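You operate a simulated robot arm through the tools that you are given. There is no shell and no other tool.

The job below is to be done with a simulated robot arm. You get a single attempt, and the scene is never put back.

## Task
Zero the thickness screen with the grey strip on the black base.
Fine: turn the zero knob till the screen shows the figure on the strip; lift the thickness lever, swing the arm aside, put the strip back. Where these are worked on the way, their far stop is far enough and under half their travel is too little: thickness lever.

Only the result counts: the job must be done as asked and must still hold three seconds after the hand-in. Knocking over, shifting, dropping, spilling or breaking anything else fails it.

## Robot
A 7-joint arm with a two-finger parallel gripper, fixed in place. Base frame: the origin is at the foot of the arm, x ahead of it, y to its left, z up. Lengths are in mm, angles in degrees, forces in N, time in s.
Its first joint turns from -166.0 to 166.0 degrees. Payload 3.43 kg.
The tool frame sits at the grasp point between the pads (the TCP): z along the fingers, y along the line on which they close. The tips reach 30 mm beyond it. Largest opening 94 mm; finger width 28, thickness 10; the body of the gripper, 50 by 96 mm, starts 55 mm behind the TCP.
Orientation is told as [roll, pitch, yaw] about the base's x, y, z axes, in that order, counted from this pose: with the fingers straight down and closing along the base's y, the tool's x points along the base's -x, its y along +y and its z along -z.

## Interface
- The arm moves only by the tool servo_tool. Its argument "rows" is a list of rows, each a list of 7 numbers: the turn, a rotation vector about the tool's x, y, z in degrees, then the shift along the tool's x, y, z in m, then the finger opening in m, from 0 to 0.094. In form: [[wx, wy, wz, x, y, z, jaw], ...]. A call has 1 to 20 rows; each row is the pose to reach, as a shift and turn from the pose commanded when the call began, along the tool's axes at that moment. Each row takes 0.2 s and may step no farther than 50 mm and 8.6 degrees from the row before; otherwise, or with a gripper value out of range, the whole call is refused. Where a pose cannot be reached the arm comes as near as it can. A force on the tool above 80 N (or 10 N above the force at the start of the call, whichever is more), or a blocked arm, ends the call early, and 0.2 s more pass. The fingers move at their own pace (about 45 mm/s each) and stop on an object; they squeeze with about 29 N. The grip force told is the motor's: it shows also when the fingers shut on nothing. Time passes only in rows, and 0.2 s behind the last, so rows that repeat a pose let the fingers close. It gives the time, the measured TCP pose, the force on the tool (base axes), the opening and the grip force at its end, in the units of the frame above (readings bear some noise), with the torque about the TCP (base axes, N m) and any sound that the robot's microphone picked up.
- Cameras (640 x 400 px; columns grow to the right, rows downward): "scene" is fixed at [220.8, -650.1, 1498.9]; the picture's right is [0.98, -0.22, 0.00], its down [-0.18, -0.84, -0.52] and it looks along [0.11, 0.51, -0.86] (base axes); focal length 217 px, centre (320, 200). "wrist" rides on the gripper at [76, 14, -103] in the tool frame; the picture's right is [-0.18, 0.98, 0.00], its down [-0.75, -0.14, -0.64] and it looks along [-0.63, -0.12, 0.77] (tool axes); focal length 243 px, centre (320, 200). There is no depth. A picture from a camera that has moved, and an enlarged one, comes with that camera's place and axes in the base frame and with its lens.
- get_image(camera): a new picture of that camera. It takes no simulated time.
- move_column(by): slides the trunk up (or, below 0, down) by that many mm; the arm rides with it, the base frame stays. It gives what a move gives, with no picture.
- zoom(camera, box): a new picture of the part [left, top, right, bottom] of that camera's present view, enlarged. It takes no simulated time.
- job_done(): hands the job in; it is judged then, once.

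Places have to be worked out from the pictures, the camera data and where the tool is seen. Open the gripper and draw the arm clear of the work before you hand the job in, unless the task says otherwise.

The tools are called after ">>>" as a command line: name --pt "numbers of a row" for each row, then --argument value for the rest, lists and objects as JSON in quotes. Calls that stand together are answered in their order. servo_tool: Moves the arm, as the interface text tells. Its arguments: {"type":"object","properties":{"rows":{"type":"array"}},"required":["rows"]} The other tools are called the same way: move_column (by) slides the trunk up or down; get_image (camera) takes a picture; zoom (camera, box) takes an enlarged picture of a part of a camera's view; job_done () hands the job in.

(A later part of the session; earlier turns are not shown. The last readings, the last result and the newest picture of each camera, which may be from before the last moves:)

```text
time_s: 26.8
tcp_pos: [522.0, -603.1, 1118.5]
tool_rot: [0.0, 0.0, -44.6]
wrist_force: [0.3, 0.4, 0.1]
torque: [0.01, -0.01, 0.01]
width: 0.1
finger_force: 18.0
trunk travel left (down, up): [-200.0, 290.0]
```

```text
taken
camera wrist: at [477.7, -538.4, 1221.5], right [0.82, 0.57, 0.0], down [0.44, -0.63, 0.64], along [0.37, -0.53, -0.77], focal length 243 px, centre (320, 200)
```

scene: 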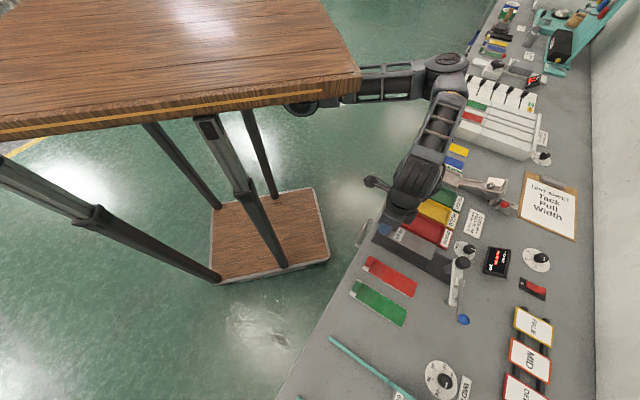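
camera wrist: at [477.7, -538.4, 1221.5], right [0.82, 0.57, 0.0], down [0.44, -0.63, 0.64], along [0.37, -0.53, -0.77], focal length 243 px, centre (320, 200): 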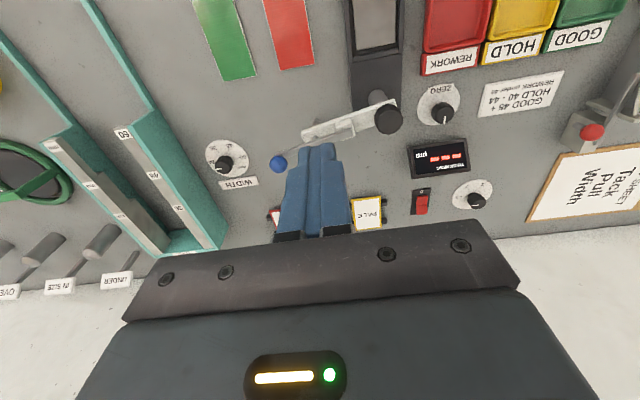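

>>> zoom --camera "wrist" --box '[256, 70, 416, 180]'

>>> zoom --camera "scene" --box '[420, 240, 500, 330]'

```text
3.64 times, centred on (336, 125) of wrist
camera zoom: at [477.7, -538.4, 1221.5], right [0.82, 0.57, 0.0], down [0.44, -0.63, 0.64], along [0.37, -0.53, -0.77], focal length 882 px, centre (262, 473)
```

zoom: 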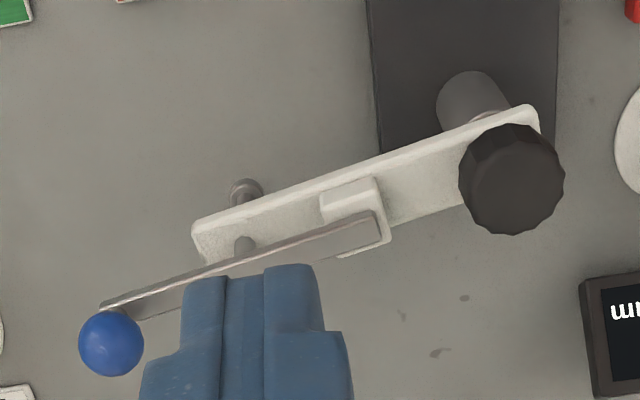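

```text
4.44 times, centred on (460, 285) of scene
camera zoom: at [220.8, -650.1, 1498.9], right [0.98, -0.22, 0.0], down [-0.18, -0.84, -0.52], along [0.11, 0.51, -0.86], focal length 964 px, centre (-302, -178)
```

zoom: 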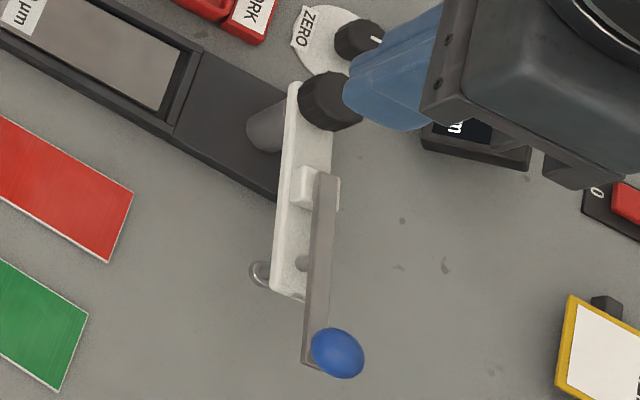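

The arm plate is at z≈920, pointing at about 235°; the base axis is at about 135°, and the pivot lies on the base centreline. I bring the closed fingers down on the outer side of the arm, between block and ball.

>>> servo_tool --pt "0 0 0 -0.035 0 0 0.0" --pt "0 0 0 -0.07 0 0 0.0" --pt "0 0 0 -0.102 0.0007 0 0.0" --pt "0 0 0 -0.102 0.0007 0.04 0.0" --pt "0 0 0 -0.102 0.0007 0.08 0.0" --pt "0 0 0 -0.102 0.0007 0.12 0.0" --pt "0 0 0 -0.102 0.0007 0.15 0.0"

>>> get_image --camera "wrist"

>>> zoom --camera "scene" --box '[420, 230, 548, 330]'

```text
time_s: 28.4
tcp_pos: [595.6, -674.7, 967.4]
tool_rot: [0.0, 0.0, -44.5]
wrist_force: [-0.5, 0.9, 0.6]
torque: [0.0, -0.03, -0.03]
width: 0.0
finger_force: 28.6
out of reach, approached as far as the arm can: row 3
trunk travel left (down, up): [-200.0, 290.0]
```

```text
taken
camera wrist: at [550.3, -609.9, 1070.4], right [0.82, 0.57, 0.0], down [0.44, -0.63, 0.64], along [0.37, -0.53, -0.77], focal length 243 px, centre (320, 200)
```

wrist: 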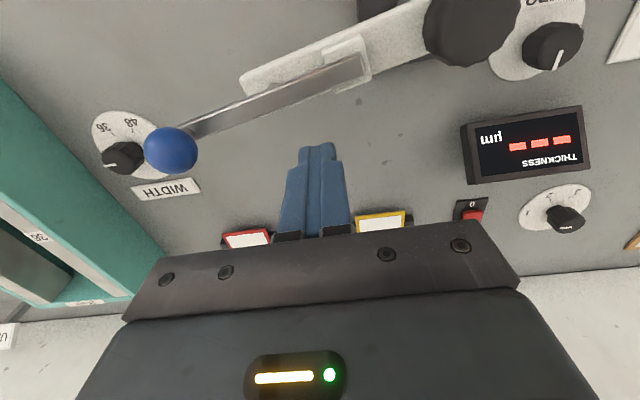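

```text
4.00 times, centred on (484, 280) of scene
camera zoom: at [220.8, -650.1, 1498.9], right [0.98, -0.22, 0.0], down [-0.18, -0.84, -0.52], along [0.11, 0.51, -0.86], focal length 868 px, centre (-336, -120)
```

zoom: 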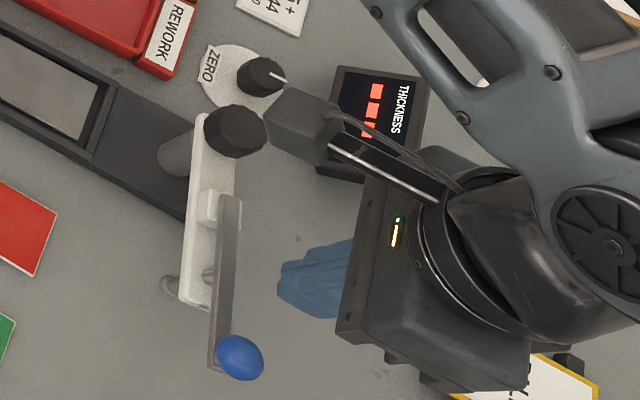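

The fingers are clear on the outer side of the arm. I lower them to TCP z≈940 and check.

>>> servo_tool --pt "0 0 0 0 0 0.01 0.0" --pt "0 0 0 0 0 0.02 0.0" --pt "0 0 0 0 0 0.028 0.0"

>>> get_image --camera "wrist"

>>> zoom --camera "scene" --box '[420, 230, 548, 330]'

```text
time_s: 29.2
tcp_pos: [596.8, -675.3, 939.8]
tool_rot: [0.0, 0.0, -44.5]
wrist_force: [0.2, 0.7, -0.2]
torque: [0.0, 0.0, 0.0]
width: 0.0
finger_force: 29.4
trunk travel left (down, up): [-200.0, 290.0]
```

```text
taken
camera wrist: at [550.7, -610.1, 1042.4], right [0.82, 0.57, 0.0], down [0.44, -0.63, 0.64], along [0.37, -0.53, -0.77], focal length 243 px, centre (320, 200)
```

wrist: 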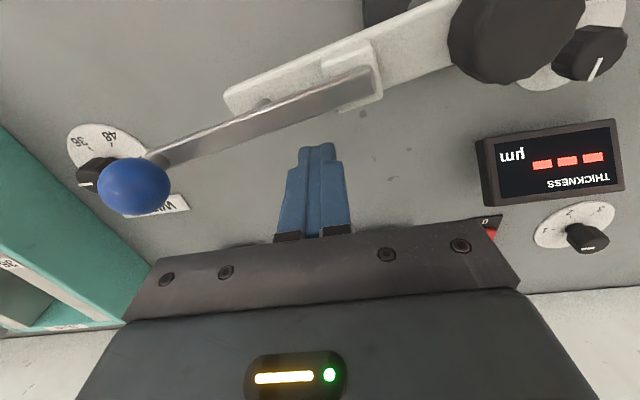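

```text
4.00 times, centred on (484, 280) of scene
camera zoom: at [220.8, -650.1, 1498.9], right [0.98, -0.22, 0.0], down [-0.18, -0.84, -0.52], along [0.11, 0.51, -0.86], focal length 868 px, centre (-336, -120)
```

zoom: 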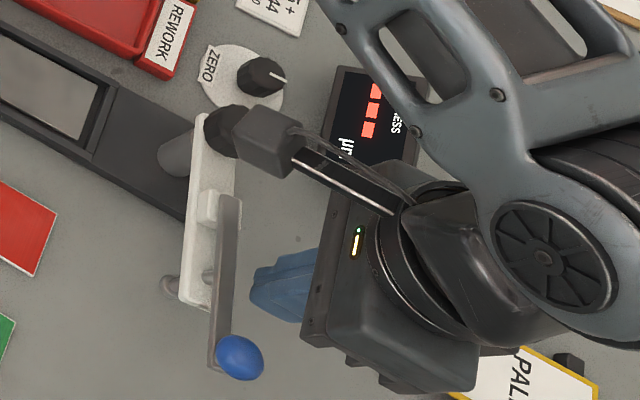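

The ball is confirmed at z≈969 and the gripper body is above it. I now push the arm around the pivot in an arc, the first 40° only, then check.

>>> servo_tool --pt "0 0 0 0.01 -0.0015 0 0.0" --pt "0 0 0 0.0205 -0.0034 0 0.0" --pt "0 0 0 0.027 -0.0065 0 0.0" --pt "0 0 0 0.034 -0.0091 0 0.0" --pt "0 0 0 0.041 -0.011 0 0.0" --pt "0 0 0 0.0483 -0.0124 0 0.0" --pt "0 0 0 0.0555 -0.013 0 0.0" --pt "0 0 0 0.063 -0.0132 0 0.0" --pt "0 0 0 0.07 -0.0125 0 0.0" --pt "0 0 0 0.0775 -0.0114 0 0.0"

>>> get_image --camera "wrist"

>>> get_image --camera "scene"

```text
time_s: 31.4
tcp_pos: [531.7, -627.6, 939.6]
tool_rot: [0.0, 0.1, -44.4]
wrist_force: [1.2, 1.1, 0.1]
torque: [0.0, 0.01, -0.01]
width: 0.0
finger_force: 28.8
trunk travel left (down, up): [-200.0, 290.0]
```

```text
taken
camera wrist: at [486.8, -563.5, 1042.6], right [0.82, 0.57, 0.0], down [0.44, -0.63, 0.64], along [0.37, -0.53, -0.77], focal length 243 px, centre (320, 200)
```

wrist: 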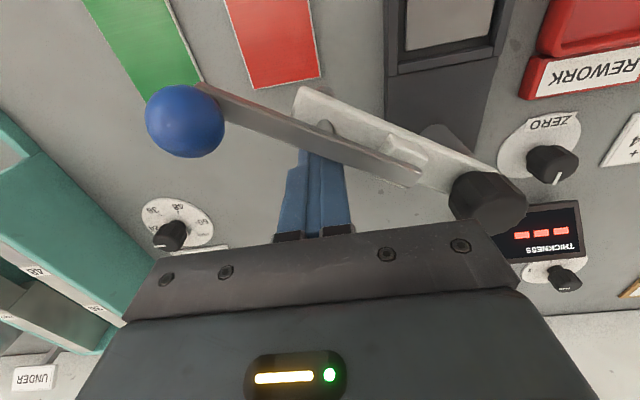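

```text
taken
```

scene: 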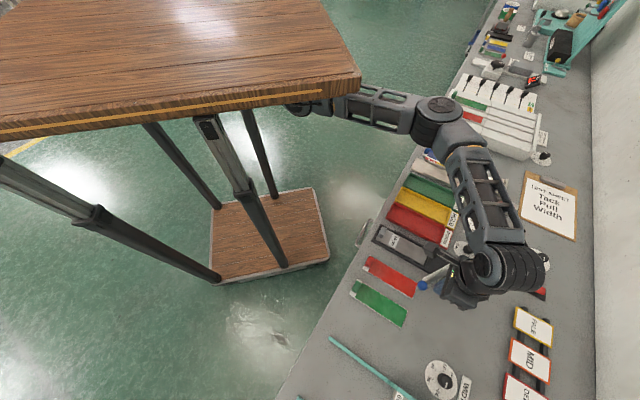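

The arm swings freely. I continue the arc to about 10° short of the base axis.

>>> servo_tool --pt "0 0 0 0.007 0.002 0 0.0" --pt "0 0 0 0.014 0.0043 0 0.0" --pt "0 0 0 0.0207 0.0075 0 0.0" --pt "0 0 0 0.0271 0.011 0 0.0" --pt "0 0 0 0.033 0.015 0 0.0" --pt "0 0 0 0.0388 0.0198 0 0.0" --pt "0 0 0 0.044 0.025 0 0.0" --pt "0 0 0 0.0488 0.0305 0 0.0" --pt "0 0 0 0.053 0.0365 0 0.0" --pt "0 0 0 0.0568 0.0428 0 0.0"

>>> get_image --camera "wrist"

>>> zoom --camera "scene" --box '[360, 210, 520, 310]'

```text
time_s: 33.6
tcp_pos: [522.0, -558.0, 940.2]
tool_rot: [0.1, 0.1, -44.6]
wrist_force: [-0.4, 0.1, 0.2]
torque: [0.01, -0.01, 0.02]
width: 0.3
finger_force: 29.0
trunk travel left (down, up): [-200.0, 290.0]
```

```text
taken
camera wrist: at [476.6, -493.0, 1043.5], right [0.82, 0.57, 0.0], down [0.44, -0.63, 0.64], along [0.37, -0.53, -0.77], focal length 243 px, centre (320, 200)
```

wrist: 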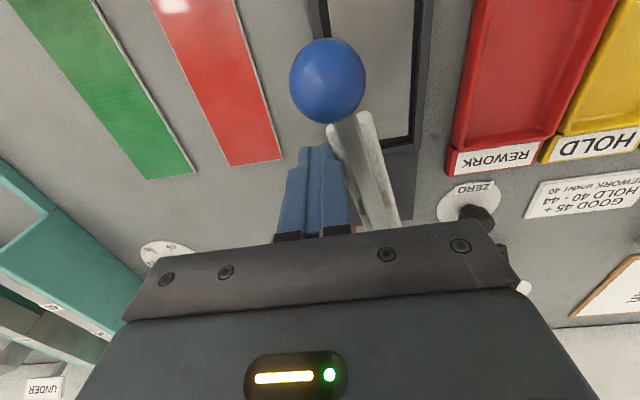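

```text
4.00 times, centred on (440, 260) of scene
camera zoom: at [220.8, -650.1, 1498.9], right [0.98, -0.22, 0.0], down [-0.18, -0.84, -0.52], along [0.11, 0.51, -0.86], focal length 868 px, centre (-160, -40)
```

zoom: 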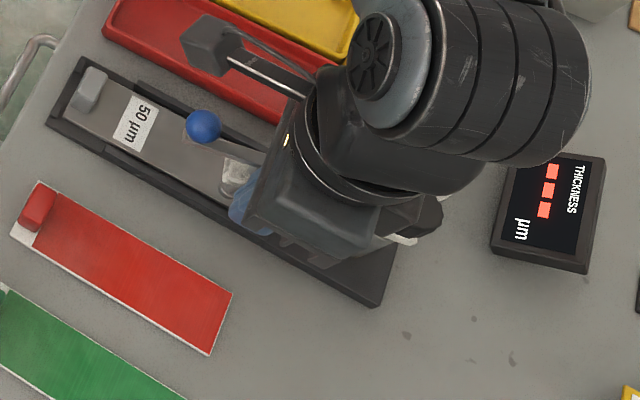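

The ball angle puts the arm about 11° short of the base axis. I push the rest of the way in small steps.

>>> servo_tool --pt "0 0 0 0.003 0.006 0 0.0" --pt "0 0 0 0.005 0.012 0 0.0" --pt "0 0 0 0.0057 0.0165 0 0.0" --pt "0 0 0 0.0057 0.0165 0 0.0"

>>> get_image --camera "wrist"

>>> zoom --camera "scene" --box '[360, 210, 520, 310]'

```text
time_s: 34.6
tcp_pos: [529.3, -541.9, 940.9]
tool_rot: [-0.1, 0.0, -44.5]
wrist_force: [-0.8, 0.7, 0.7]
torque: [-0.01, 0.0, 0.0]
width: 0.0
finger_force: 29.7
trunk travel left (down, up): [-200.0, 290.0]
```

```text
taken
camera wrist: at [484.3, -477.5, 1043.5], right [0.82, 0.57, 0.0], down [0.44, -0.63, 0.64], along [0.37, -0.53, -0.77], focal length 243 px, centre (320, 200)
```

wrist: 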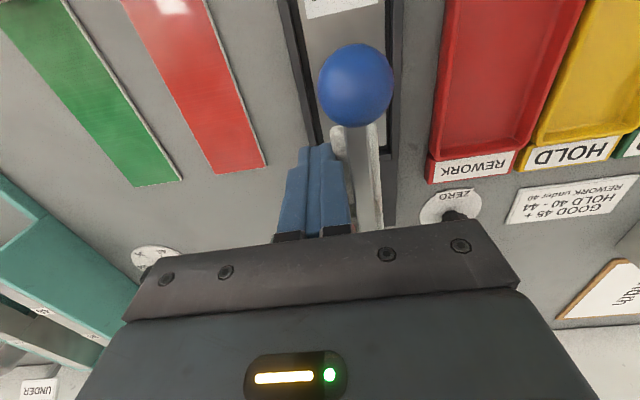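

```text
4.00 times, centred on (440, 260) of scene
camera zoom: at [220.8, -650.1, 1498.9], right [0.98, -0.22, 0.0], down [-0.18, -0.84, -0.52], along [0.11, 0.51, -0.86], focal length 868 px, centre (-160, -40)
```

zoom: 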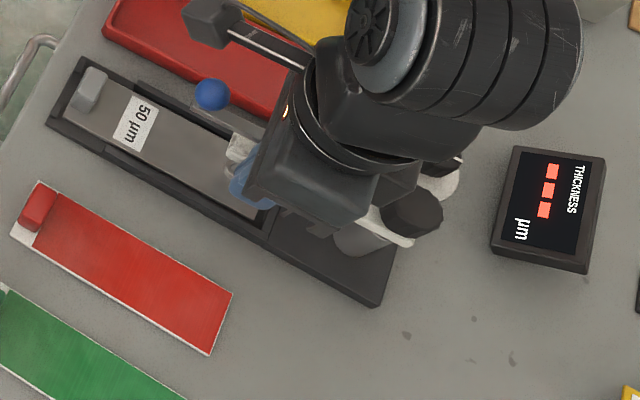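

The arm is within about 1.5° of the base axis, with the foot over the strip. I back off, rise, and position above the blue ball with the gripper opened to 50 mm.

>>> servo_tool --pt "0 0 0 0 -0.02 0 0.0" --pt "0 0 0 0 -0.03 -0.03 0.0" --pt "0 0 0 0 -0.03 -0.07 0.0" --pt "0 0 0 0 -0.02 -0.11 0.01" --pt "0 0 0 0.025 0.0 -0.11 0.03" --pt "0 0 0 0.0557 0.0198 -0.11 0.05" --pt "0 0 0 0.0557 0.0198 -0.11 0.05"

>>> get_image --camera "wrist"

>>> zoom --camera "scene" --box '[360, 210, 520, 310]'

```text
time_s: 36.2
tcp_pos: [505.1, -488.2, 1052.5]
tool_rot: [0.0, 0.0, -44.6]
wrist_force: [-0.4, -0.6, 0.3]
torque: [0.01, 0.02, -0.02]
width: 49.9
finger_force: 0.0
trunk travel left (down, up): [-200.0, 290.0]
```

```text
taken
camera wrist: at [460.1, -423.3, 1154.9], right [0.82, 0.57, 0.0], down [0.44, -0.63, 0.64], along [0.37, -0.53, -0.77], focal length 243 px, centre (320, 200)
```

wrist: 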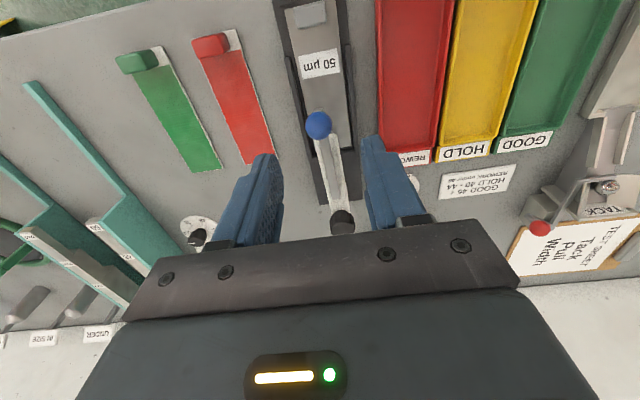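

```text
4.00 times, centred on (440, 260) of scene
camera zoom: at [220.8, -650.1, 1498.9], right [0.98, -0.22, 0.0], down [-0.18, -0.84, -0.52], along [0.11, 0.51, -0.86], focal length 868 px, centre (-160, -40)
```

zoom: 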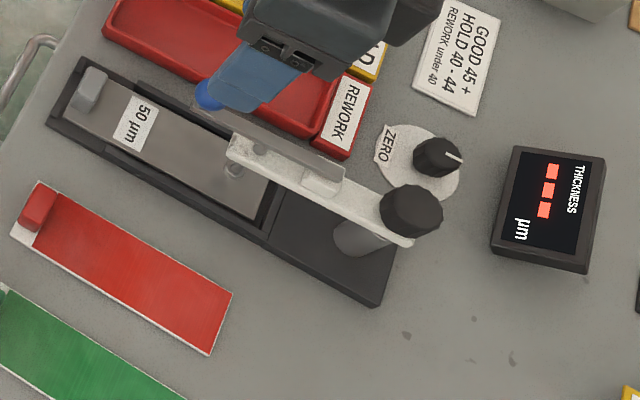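

The ball is right under the TCP. I go down so the pads straddle it and close.

>>> servo_tool --pt "0 0 0 0 0 0.03 0.05" --pt "0 0 0 0 0 0.055 0.05" --pt "0 0 0 0 0 0.073 0.05" --pt "0 0 0 0 0 0.075 0.03" --pt "0 0 0 0 0 0.075 0.015" --pt "0 0 0 0 0 0.075 0.0" --pt "0 0 0 0 0 0.075 0.0"

>>> get_image --camera "wrist"

>>> zoom --camera "scene" --box '[360, 210, 520, 310]'

```text
time_s: 37.8
tcp_pos: [503.5, -490.3, 973.6]
tool_rot: [0.0, 0.0, -44.5]
wrist_force: [-0.1, -1.1, -1.0]
torque: [0.22, -0.2, -0.03]
width: 21.2
finger_force: 44.8
trunk travel left (down, up): [-200.0, 290.0]
```

```text
taken
camera wrist: at [459.2, -424.7, 1077.6], right [0.82, 0.57, 0.0], down [0.44, -0.63, 0.64], along [0.37, -0.53, -0.77], focal length 243 px, centre (320, 200)
```

wrist: 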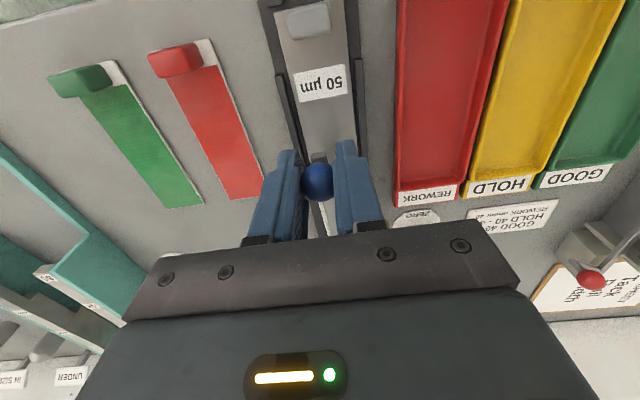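

```text
4.00 times, centred on (440, 260) of scene
camera zoom: at [220.8, -650.1, 1498.9], right [0.98, -0.22, 0.0], down [-0.18, -0.84, -0.52], along [0.11, 0.51, -0.86], focal length 868 px, centre (-160, -40)
```

zoom: 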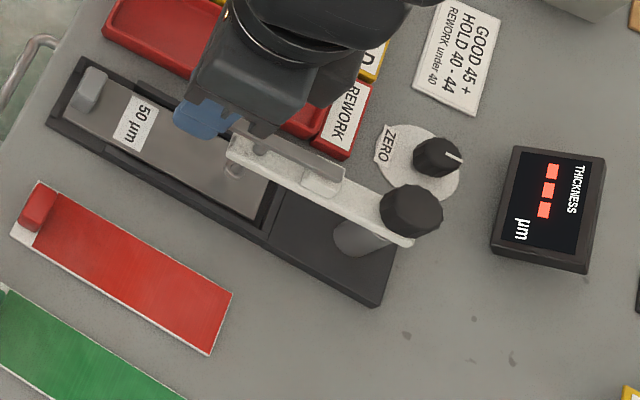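

I hold the ball (21 mm). I bring the lever down along its arc, 20 mm first, watching the force and the screen.

>>> servo_tool --pt "0 0 0 0.001 0 0.004 0.0" --pt "0 0 0 0.002 0 0.008 0.0" --pt "0 0 0 0.004 0 0.012 0.0" --pt "0 0 0 0.005 0 0.016 0.0" --pt "0 0 0 0.006 0 0.02 0.0"

>>> zoom --camera "scene" --box '[400, 210, 528, 290]'

```text
time_s: 39.0
tcp_pos: [500.2, -486.1, 955.7]
tool_rot: [-0.1, -0.1, -44.3]
wrist_force: [15.6, -13.8, 10.6]
torque: [-0.64, -1.09, 0.04]
width: 21.0
finger_force: 44.8
trunk travel left (down, up): [-200.0, 290.0]
```

```text
5.00 times, centred on (464, 250) of scene
camera zoom: at [220.8, -650.1, 1498.9], right [0.98, -0.22, 0.0], down [-0.18, -0.84, -0.52], along [0.11, 0.51, -0.86], focal length 1084 px, centre (-400, -50)
```

zoom: 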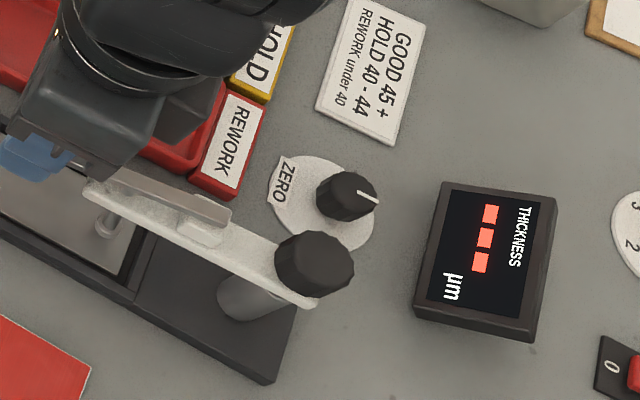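

The ball wants less outward travel (tool pulled about 20 N along the arm). I correct that and keep lowering.

>>> servo_tool --pt "0 0 0 -0.003 0 0.002 0.0" --pt "0 0 0 -0.005 0 0.005 0.0" --pt "0 0 0 -0.005 0 0.009 0.0" --pt "0 0 0 -0.005 0 0.013 0.0"

>>> zoom --camera "scene" --box '[400, 210, 528, 290]'

```text
time_s: 40.0
tcp_pos: [500.7, -488.2, 943.5]
tool_rot: [-0.1, 0.1, -44.6]
wrist_force: [-10.8, 9.5, 12.4]
torque: [-0.53, -1.1, 0.0]
width: 21.2
finger_force: 44.9
trunk travel left (down, up): [-200.0, 290.0]
```

```text
5.00 times, centred on (464, 250) of scene
camera zoom: at [220.8, -650.1, 1498.9], right [0.98, -0.22, 0.0], down [-0.18, -0.84, -0.52], along [0.11, 0.51, -0.86], focal length 1084 px, centre (-400, -50)
```

zoom: 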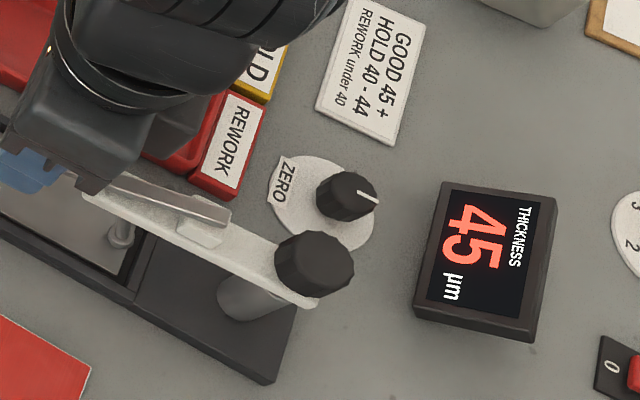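

The screen now reads 45 µm. I push down a bit more to seat the lever on its stop.

>>> servo_tool --pt "0 0 0 0.0025 0 0.003 0.0" --pt "0 0 0 0.003 0 0.006 0.0" --pt "0 0 0 0.003 0 0.009 0.0"

>>> zoom --camera "scene" --box '[400, 210, 528, 290]'

```text
time_s: 40.8
tcp_pos: [502.0, -488.3, 935.9]
tool_rot: [-0.1, -0.3, -44.4]
wrist_force: [8.0, -4.8, 41.2]
torque: [-0.02, -0.43, 0.2]
width: 21.1
finger_force: 45.0
trunk travel left (down, up): [-200.0, 290.0]
```

```text
5.00 times, centred on (464, 250) of scene
camera zoom: at [220.8, -650.1, 1498.9], right [0.98, -0.22, 0.0], down [-0.18, -0.84, -0.52], along [0.11, 0.51, -0.86], focal length 1084 px, centre (-400, -50)
```

zoom: 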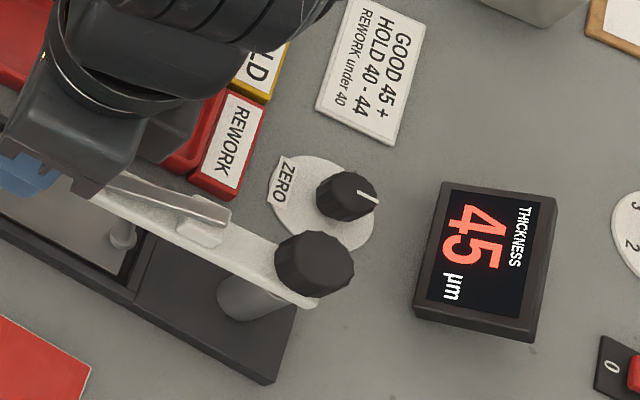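

The lever is at its stop (41 N). I ease off, open and rise, then check that the lever stays down and the reading holds.

>>> servo_tool --pt "0 0 0 -0.001 0 -0.0025 0.0" --pt "0 0 0 -0.001 0 -0.0025 0.02" --pt "0 0 0 -0.001 0 -0.0025 0.04" --pt "0 0 0 -0.001 0 -0.0025 0.05" --pt "0 0 0 -0.001 0 -0.0025 0.05" --pt "0 0 0 -0.001 0 -0.03 0.05" --pt "0 0 0 -0.001 0 -0.07 0.05" --pt "0 0 0 -0.001 0 -0.11 0.05"

>>> get_image --camera "wrist"

>>> zoom --camera "scene" --box '[360, 210, 520, 310]'

```text
time_s: 42.6
tcp_pos: [501.4, -488.7, 1041.7]
tool_rot: [0.1, 0.1, -44.7]
wrist_force: [0.8, -0.4, 0.2]
torque: [0.03, 0.04, 0.0]
width: 50.2
finger_force: 0.0
trunk travel left (down, up): [-200.0, 290.0]
```

```text
taken
camera wrist: at [456.0, -423.6, 1145.4], right [0.82, 0.57, 0.0], down [0.44, -0.63, 0.64], along [0.37, -0.53, -0.77], focal length 243 px, centre (320, 200)
```

wrist: 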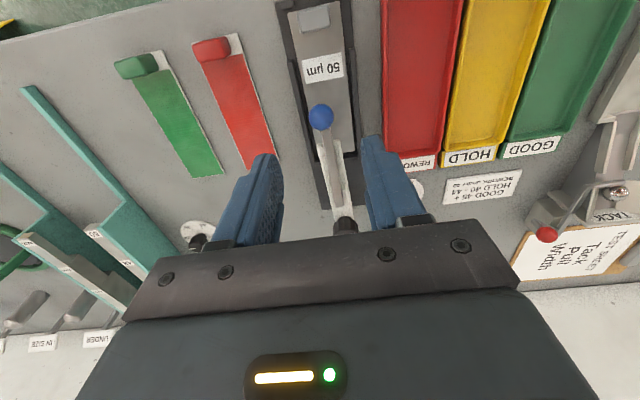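

```text
4.00 times, centred on (440, 260) of scene
camera zoom: at [220.8, -650.1, 1498.9], right [0.98, -0.22, 0.0], down [-0.18, -0.84, -0.52], along [0.11, 0.51, -0.86], focal length 868 px, centre (-160, -40)
```

zoom: 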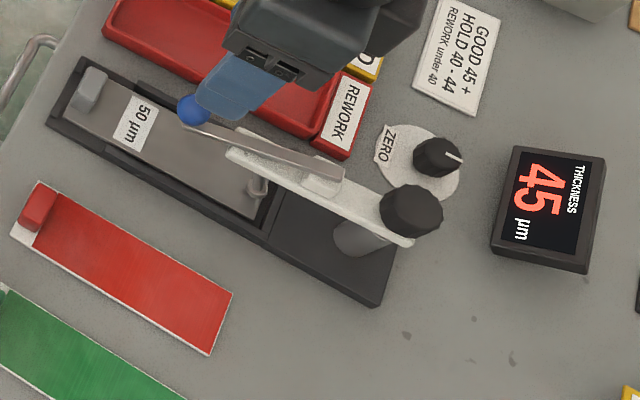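

The lever stays down and 45 µm holds. I now move over the zero knob for a closer look.

>>> servo_tool --pt "0 0 0 -0.03 0.02 0 0.05" --pt "0 0 0 -0.065 0.04 0 0.05" --pt "0 0 0 -0.1 0.06 0.01 0.05" --pt "0 0 0 -0.135 0.08 0.02 0.05" --pt "0 0 0 -0.16 0.09 0.03 0.05" --pt "0 0 0 -0.1726 0.092 0.04 0.05" --pt "0 0 0 -0.1726 0.092 0.04 0.05"

>>> get_image --camera "wrist"

>>> get_image --camera "scene"

```text
time_s: 44.2
tcp_pos: [690.1, -542.5, 1002.3]
tool_rot: [0.0, 0.0, -44.4]
wrist_force: [0.0, -0.1, -0.6]
torque: [0.02, 0.01, -0.04]
width: 50.1
finger_force: 0.1
trunk travel left (down, up): [-200.0, 290.0]
```

```text
taken
camera wrist: at [644.5, -479.1, 1105.8], right [0.82, 0.57, 0.0], down [0.44, -0.63, 0.64], along [0.37, -0.53, -0.77], focal length 243 px, centre (320, 200)
```

wrist: 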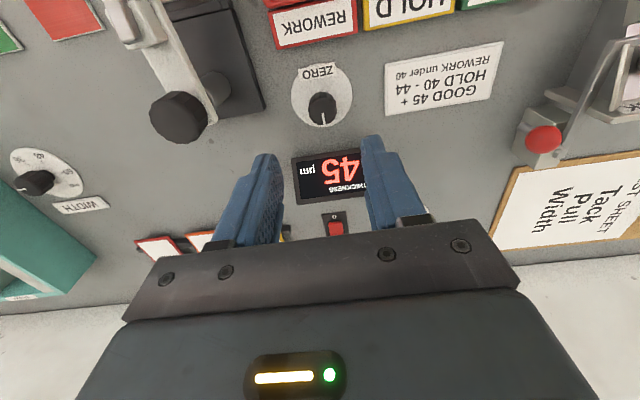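

```text
taken
```

scene: 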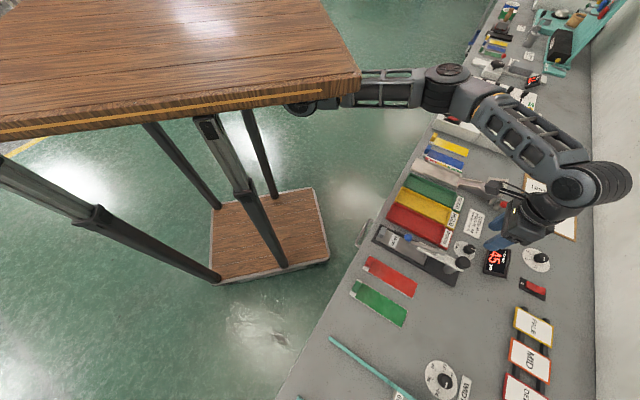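

>>> zoom --camera "wrist" --box '[260, 50, 388, 130]'

>>> zoom --camera "scene" --box '[440, 225, 504, 275]'

```text
5.00 times, centred on (324, 90) of wrist
camera zoom: at [644.5, -479.1, 1105.8], right [0.82, 0.57, 0.0], down [0.44, -0.63, 0.64], along [0.37, -0.53, -0.77], focal length 1213 px, centre (300, 750)
```

zoom: 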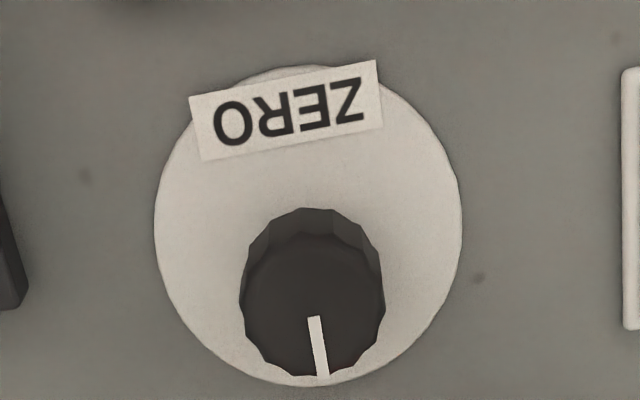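

```text
8.00 times, centred on (472, 250) of scene
camera zoom: at [220.8, -650.1, 1498.9], right [0.98, -0.22, 0.0], down [-0.18, -0.84, -0.52], along [0.11, 0.51, -0.86], focal length 1735 px, centre (-896, -200)
```

zoom: 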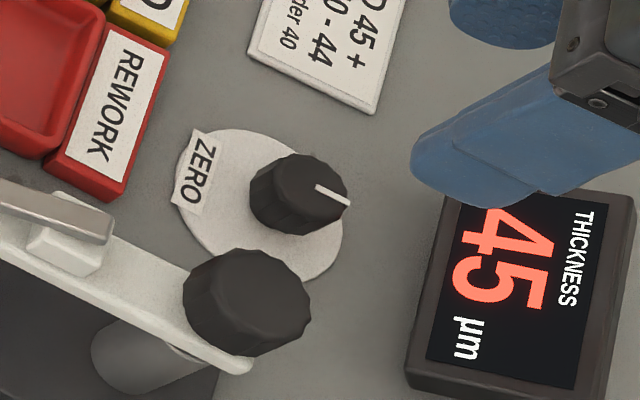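

The zero knob's top is at (691.5,-543.2), z≈883, with a diameter of about 26 mm. I go down with the fingers around it, tips just above the dial, and close.

>>> servo_tool --pt "0 0 0 -0.0015 0.0005 0.03 0.05" --pt "0 0 0 -0.0015 0.0005 0.06 0.05" --pt "0 0 0 -0.0015 0.0005 0.085 0.05" --pt "0 0 0 -0.0015 0.0005 0.1 0.05" --pt "0 0 0 -0.0015 0.0005 0.105 0.05" --pt "0 0 0 -0.0015 0.0005 0.105 0.05"

>>> get_image --camera "wrist"

```text
time_s: 45.6
tcp_pos: [689.5, -542.3, 898.8]
tool_rot: [0.1, 0.0, -44.5]
wrist_force: [0.1, 0.3, 0.4]
torque: [0.04, 0.02, 0.02]
width: 49.9
finger_force: 0.0
trunk travel left (down, up): [-200.0, 290.0]
```

```text
taken
camera wrist: at [645.3, -478.6, 1001.5], right [0.82, 0.57, 0.0], down [0.44, -0.63, 0.64], along [0.37, -0.53, -0.77], focal length 243 px, centre (320, 200)
```

wrist: 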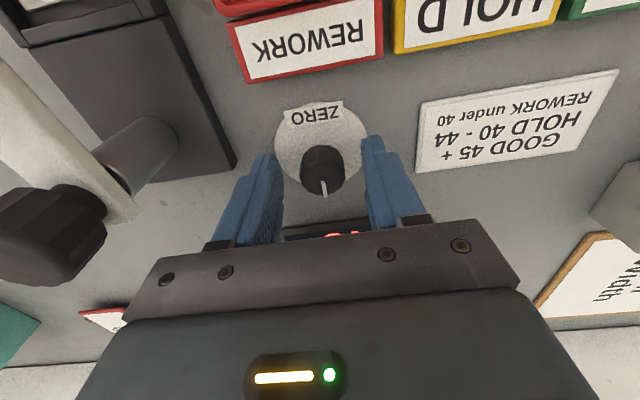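

The fingers straddle the knob. I close, then check whether the screen can be read from the scene camera.

>>> servo_tool --pt "0 0 0 0 0 0.001 0.03" --pt "0 0 0 0 0 0.001 0.02" --pt "0 0 0 0 0 0.001 0.01" --pt "0 0 0 0 0 0.001 0.01"

>>> zoom --camera "scene" --box '[420, 200, 580, 300]'

>>> zoom --camera "wrist" --box '[220, 90, 420, 245]'

```text
time_s: 46.6
tcp_pos: [692.1, -542.8, 897.3]
tool_rot: [0.0, 0.0, -44.5]
wrist_force: [4.6, 6.0, 1.7]
torque: [-0.11, 0.33, -0.01]
width: 25.5
finger_force: 45.4
trunk travel left (down, up): [-200.0, 290.0]
```

```text
4.00 times, centred on (500, 250) of scene
camera zoom: at [220.8, -650.1, 1498.9], right [0.98, -0.22, 0.0], down [-0.18, -0.84, -0.52], along [0.11, 0.51, -0.86], focal length 868 px, centre (-400, 0)
```

zoom: 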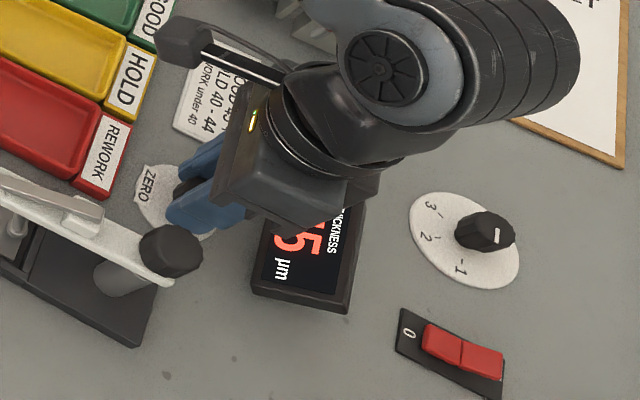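

```text
2.58 times, centred on (320, 168) of wrist
camera zoom: at [646.3, -478.2, 1000.6], right [0.82, 0.57, 0.0], down [0.44, -0.63, 0.64], along [0.37, -0.53, -0.77], focal length 626 px, centre (320, 284)
```

zoom: 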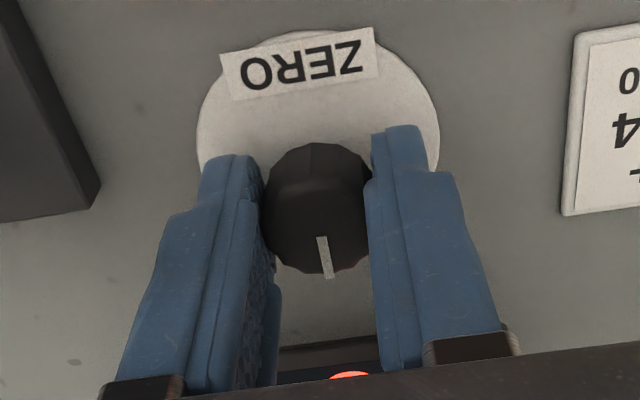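

The knob is gripped, and the units digit shows in the scene view. I turn 8° clockwise (positive about tool z) and read.

>>> servo_tool --pt "0 0 4 0 0 0 0.01" --pt "0 0 8 0 0 0 0.01" --pt "0 0 8 0 0 0 0.01"

>>> zoom --camera "scene" --box '[450, 220, 530, 290]'

>>> zoom --camera "wrist" --box '[220, 90, 420, 245]'

```text
time_s: 47.4
tcp_pos: [692.1, -543.6, 897.6]
tool_rot: [0.0, 0.0, -52.4]
wrist_force: [6.3, 11.6, 3.5]
torque: [-0.13, 0.15, 0.01]
width: 25.4
finger_force: 45.1
trunk travel left (down, up): [-200.0, 290.0]
```

```text
5.71 times, centred on (490, 255) of scene
camera zoom: at [220.8, -650.1, 1498.9], right [0.98, -0.22, 0.0], down [-0.18, -0.84, -0.52], along [0.11, 0.51, -0.86], focal length 1239 px, centre (-651, -114)
```

zoom: 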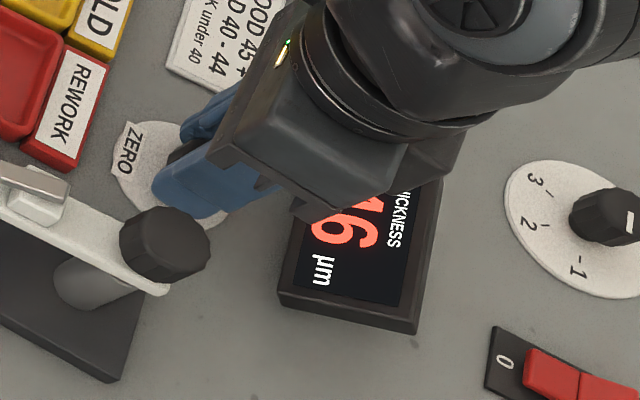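

```text
2.58 times, centred on (320, 168) of wrist
camera zoom: at [655.8, -472.6, 1000.6], right [0.89, 0.45, 0.0], down [0.35, -0.68, 0.64], along [0.29, -0.57, -0.77], focal length 626 px, centre (320, 284)
```

zoom: 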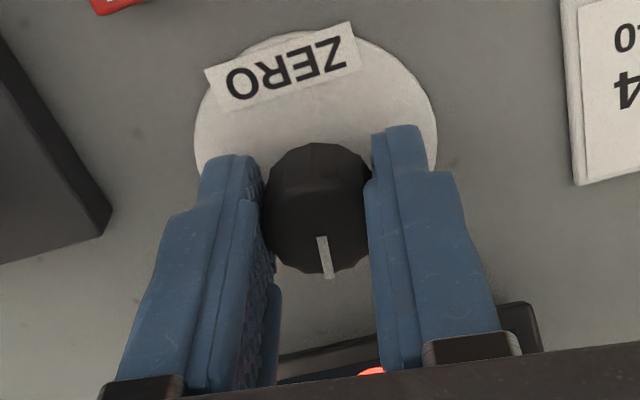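

It now reads 46, so clockwise raises the figure. I turn another 16°.

>>> servo_tool --pt "0 0 4 0 0.0005 0 0.01" --pt "0 0 8 0 0.0005 0 0.01" --pt "0 0 12 0 0.0005 0 0.01" --pt "0 0 16 0 0.0005 0 0.01" --pt "0 0 16 0 0.0005 0 0.01"

>>> zoom --camera "scene" --box '[450, 220, 530, 290]'

>>> zoom --camera "wrist" --box '[220, 90, 420, 245]'

```text
time_s: 48.6
tcp_pos: [690.9, -543.0, 899.5]
tool_rot: [0.0, 0.0, -68.6]
wrist_force: [7.6, 7.1, 11.6]
torque: [0.18, -0.76, 0.01]
width: 25.4
finger_force: 45.0
trunk travel left (down, up): [-200.0, 290.0]
```

```text
5.71 times, centred on (490, 255) of scene
camera zoom: at [220.8, -650.1, 1498.9], right [0.98, -0.22, 0.0], down [-0.18, -0.84, -0.52], along [0.11, 0.51, -0.86], focal length 1239 px, centre (-651, -114)
```

zoom: 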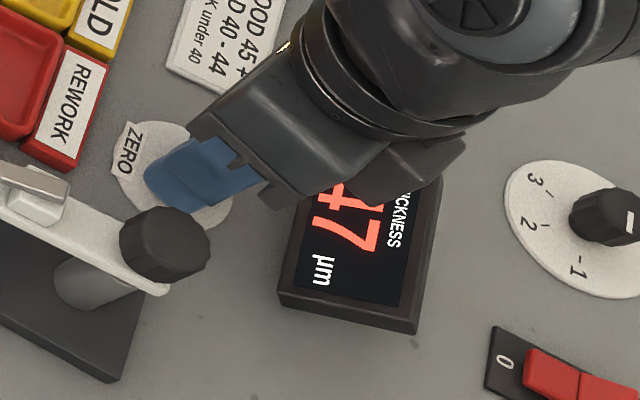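

```text
2.58 times, centred on (320, 168) of wrist
camera zoom: at [676.4, -465.3, 1000.5], right [0.98, 0.19, 0.0], down [0.14, -0.75, 0.64], along [0.12, -0.63, -0.77], focal length 626 px, centre (320, 284)
```

zoom: 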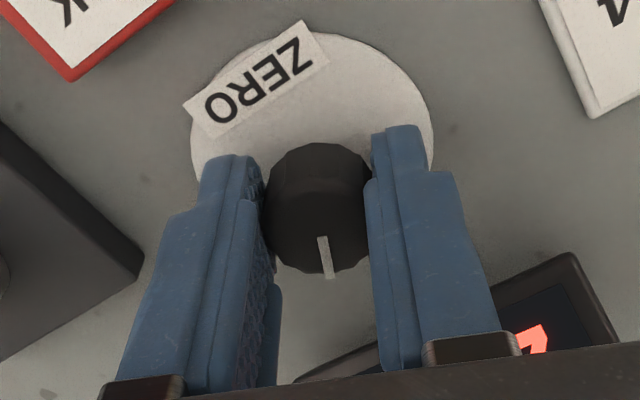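

It reads 47 at 24°. I turn another 24°.

>>> servo_tool --pt "0 0 4 0 0 0 0.01" --pt "0 0 8 0 0 0 0.01" --pt "0 0 12 0 0 0 0.01" --pt "0 0 16 0 0 0 0.01" --pt "0 0 20 0 0 0 0.01" --pt "0 0 24 0 0 0 0.01" --pt "0 0 24 0 0 0 0.01"

>>> zoom --camera "scene" --box '[450, 220, 530, 290]'

>>> zoom --camera "wrist" --box '[220, 90, 420, 245]'

```text
time_s: 50.2
tcp_pos: [691.4, -542.8, 897.8]
tool_rot: [0.0, -0.1, -84.4]
wrist_force: [24.3, -2.8, 18.5]
torque: [0.04, -0.2, 0.04]
width: 25.6
finger_force: 44.9
out of reach, approached as far as the arm can: row 5, 6, 7
trunk travel left (down, up): [-200.0, 290.0]
```

```text
5.71 times, centred on (490, 255) of scene
camera zoom: at [220.8, -650.1, 1498.9], right [0.98, -0.22, 0.0], down [-0.18, -0.84, -0.52], along [0.11, 0.51, -0.86], focal length 1239 px, centre (-651, -114)
```

zoom: 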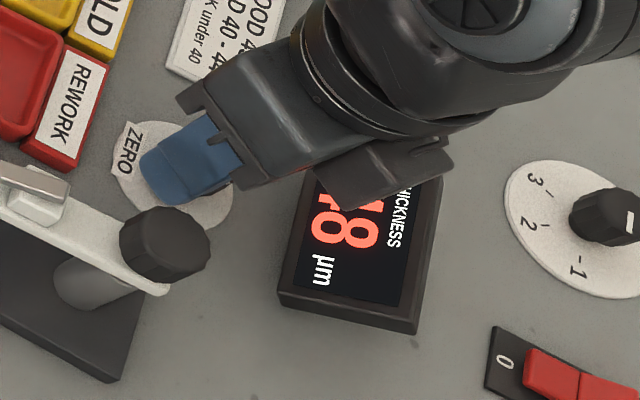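

```text
2.58 times, centred on (320, 168) of wrist
camera zoom: at [698.2, -464.0, 1000.4], right [1.0, -0.09, 0.0], down [-0.07, -0.76, 0.64], along [-0.06, -0.64, -0.77], focal length 626 px, centre (320, 284)
```

zoom: 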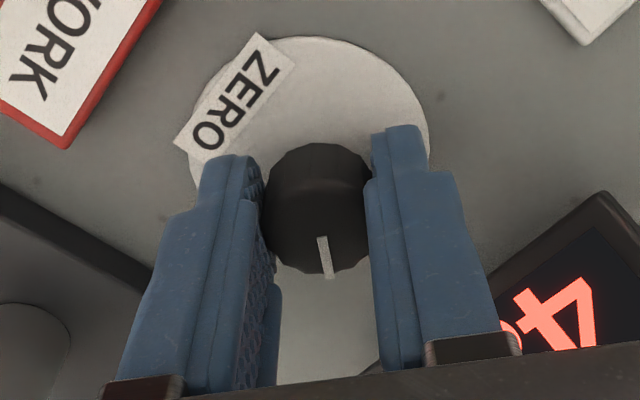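

It reads 48, and the wrist is near its turn limit (yaw -84). I release, rise, turn back 60°, and look before regripping.

>>> servo_tool --pt "0 0 0 0 0 0 0.03" --pt "0 0 0 0 0 0 0.045" --pt "0 0 0 0 0 0 0.05" --pt "0 0 0 0 0 -0.02 0.05" --pt "0 0 0 0 0 -0.04 0.05" --pt "0 0 -8 0 0 -0.04 0.05" --pt "0 0 -16 0 0 -0.04 0.05" --pt "0 0 -24 0 0 -0.04 0.05" --pt "0 0 -32 0 0 -0.04 0.05" --pt "0 0 -40 0 0 -0.04 0.05" --pt "0 0 -48 0 0 -0.04 0.05" --pt "0 0 -56 0 0 -0.04 0.05" --pt "0 0 -60 0 0 -0.04 0.05" --pt "0 0 -60 0 0 -0.04 0.05"

>>> zoom --camera "scene" --box '[430, 210, 542, 290]'

>>> get_image --camera "wrist"

```text
time_s: 53.2
tcp_pos: [691.3, -544.0, 936.6]
tool_rot: [0.0, 0.0, -24.5]
wrist_force: [-0.3, -0.1, -0.4]
torque: [-0.03, 0.01, 0.01]
width: 50.0
finger_force: 0.1
trunk travel left (down, up): [-200.0, 290.0]
```

```text
5.00 times, centred on (486, 250) of scene
camera zoom: at [220.8, -650.1, 1498.9], right [0.98, -0.22, 0.0], down [-0.18, -0.84, -0.52], along [0.11, 0.51, -0.86], focal length 1084 px, centre (-510, -50)
```

zoom: 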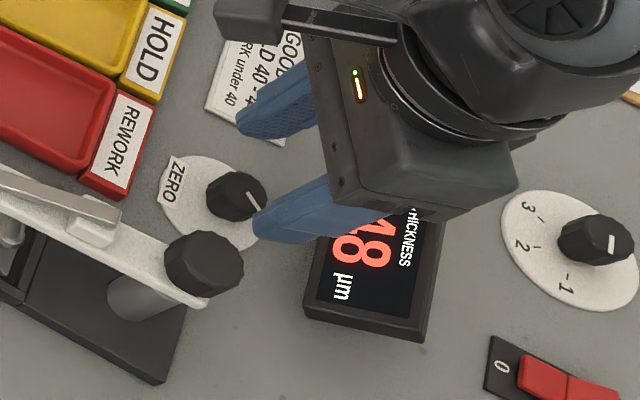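

```text
taken
camera wrist: at [626.8, -497.5, 1039.7], right [0.57, 0.82, 0.0], down [0.63, -0.44, 0.64], along [0.53, -0.37, -0.77], focal length 243 px, centre (320, 200)
```

wrist: 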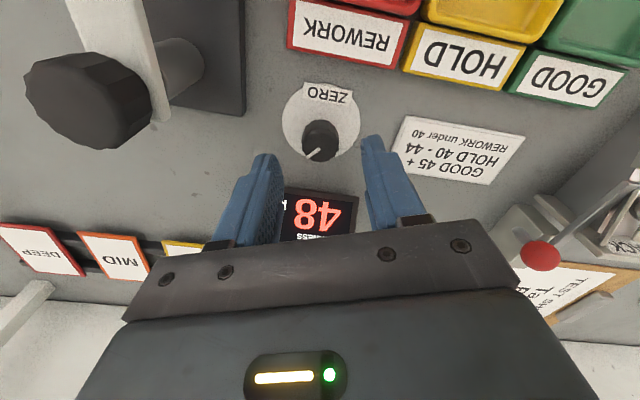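

It still reads 48 and the knob is centred. I go down, regrip, and turn 16°.

>>> servo_tool --pt "0 0 0 0 0 0.02 0.05" --pt "0 0 0 0 0 0.034 0.05" --pt "0 0 0 0 0 0.039 0.05" --pt "0 0 0 0 0 0.039 0.03" --pt "0 0 0 0 0 0.039 0.015" --pt "0 0 0 0 0 0.039 0.01" --pt "0 0 0 0 0 0.039 0.01"

>>> zoom --camera "scene" --box '[450, 220, 530, 290]'

>>> zoom --camera "wrist" --box '[220, 90, 420, 245]'

```text
time_s: 54.8
tcp_pos: [690.5, -542.8, 897.3]
tool_rot: [0.0, 0.0, -24.5]
wrist_force: [1.1, 8.1, -0.5]
torque: [-0.42, -0.1, -0.01]
width: 25.5
finger_force: 44.9
trunk travel left (down, up): [-200.0, 290.0]
```

```text
5.71 times, centred on (490, 255) of scene
camera zoom: at [220.8, -650.1, 1498.9], right [0.98, -0.22, 0.0], down [-0.18, -0.84, -0.52], along [0.11, 0.51, -0.86], focal length 1239 px, centre (-651, -114)
```

zoom: 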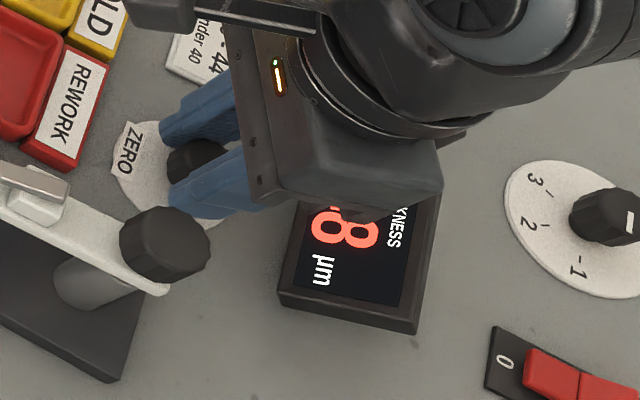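

```text
2.58 times, centred on (320, 168) of wrist
camera zoom: at [626.0, -497.1, 1000.6], right [0.57, 0.82, 0.0], down [0.63, -0.44, 0.64], along [0.53, -0.37, -0.77], focal length 626 px, centre (320, 284)
```

zoom: 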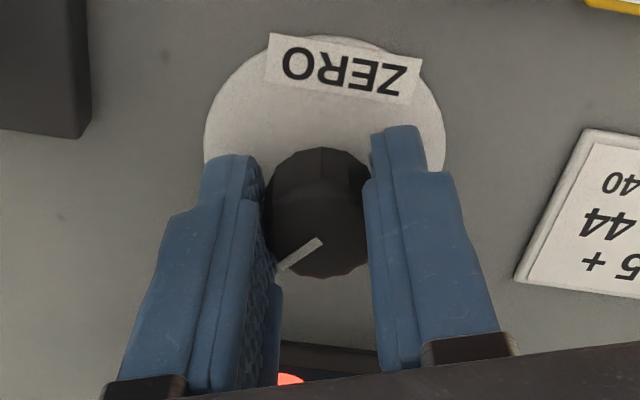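

The knob is regripped and still reads 48. I turn 16° clockwise and read again.

>>> servo_tool --pt "0 0 4 0 0 0 0.01" --pt "0 0 8 0 0 0 0.01" --pt "0 0 12 0 0 0 0.01" --pt "0 0 16 0 0 0 0.01" --pt "0 0 16 0 0 0 0.01"

>>> zoom --camera "scene" --box '[450, 220, 530, 290]'

```text
time_s: 56.0
tcp_pos: [689.6, -543.4, 898.1]
tool_rot: [0.1, 0.1, -40.7]
wrist_force: [0.7, 10.8, -7.2]
torque: [-0.16, 0.21, 0.05]
width: 25.0
finger_force: 44.9
trunk travel left (down, up): [-200.0, 290.0]
```

```text
5.71 times, centred on (490, 255) of scene
camera zoom: at [220.8, -650.1, 1498.9], right [0.98, -0.22, 0.0], down [-0.18, -0.84, -0.52], along [0.11, 0.51, -0.86], focal length 1239 px, centre (-651, -114)
```

zoom: 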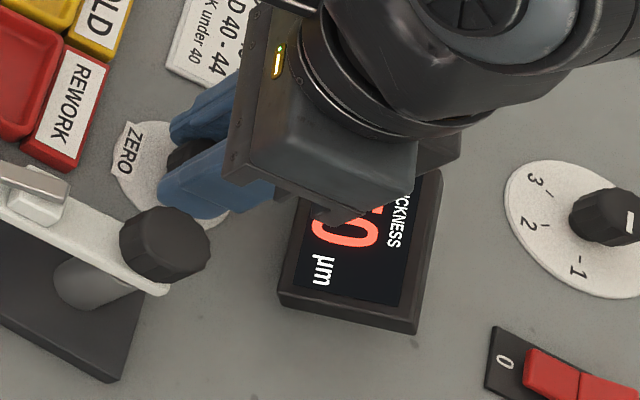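

The screen shows 50. By the earlier steps this is near the lower edge of the 50 band, so I add 3° for margin and check.

>>> servo_tool --pt "0 0 1.5 0 0 0 0.01" --pt "0 0 3.5 0 0 0 0.01" --pt "0 0 3.5 0 0 0 0.01" --pt "0 0 3.5 0 0 0 0.03" --pt "0 0 3.5 0 0 0 0.045" --pt "0 0 3.5 0 0 0 0.05" --pt "0 0 3.5 0 0 -0.02 0.05" --pt "0 0 3.5 0 0 -0.05 0.05" --pt "0 0 3.5 0.02 0 -0.09 0.05" --pt "0 0 3.5 0.04 0 -0.12 0.05"

>>> zoom --camera "scene" --box '[430, 210, 542, 290]'

>>> get_image --camera "wrist"

```text
time_s: 58.2
tcp_pos: [659.0, -518.4, 1017.9]
tool_rot: [0.0, 0.1, -44.1]
wrist_force: [2.0, 0.0, 0.3]
torque: [0.05, 0.03, -0.02]
width: 49.7
finger_force: 0.0
trunk travel left (down, up): [-200.0, 290.0]
```

```text
5.00 times, centred on (486, 250) of scene
camera zoom: at [220.8, -650.1, 1498.9], right [0.98, -0.22, 0.0], down [-0.18, -0.84, -0.52], along [0.11, 0.51, -0.86], focal length 1084 px, centre (-510, -50)
```

zoom: 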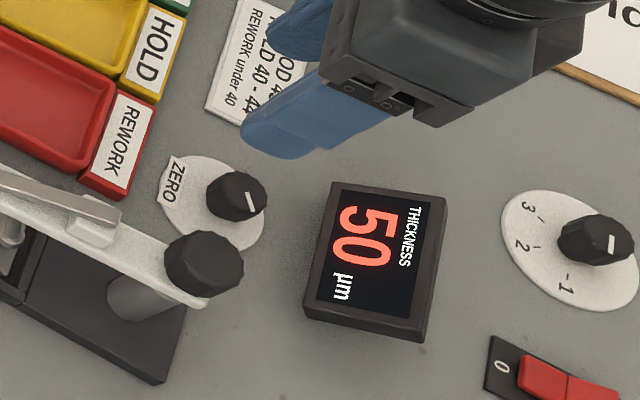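

```text
taken
camera wrist: at [613.8, -454.2, 1120.0], right [0.82, 0.58, 0.0], down [0.44, -0.63, 0.64], along [0.37, -0.52, -0.77], focal length 243 px, centre (320, 200)
```

wrist: 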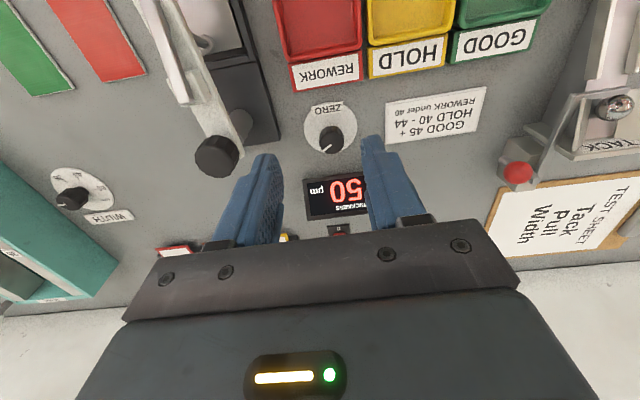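

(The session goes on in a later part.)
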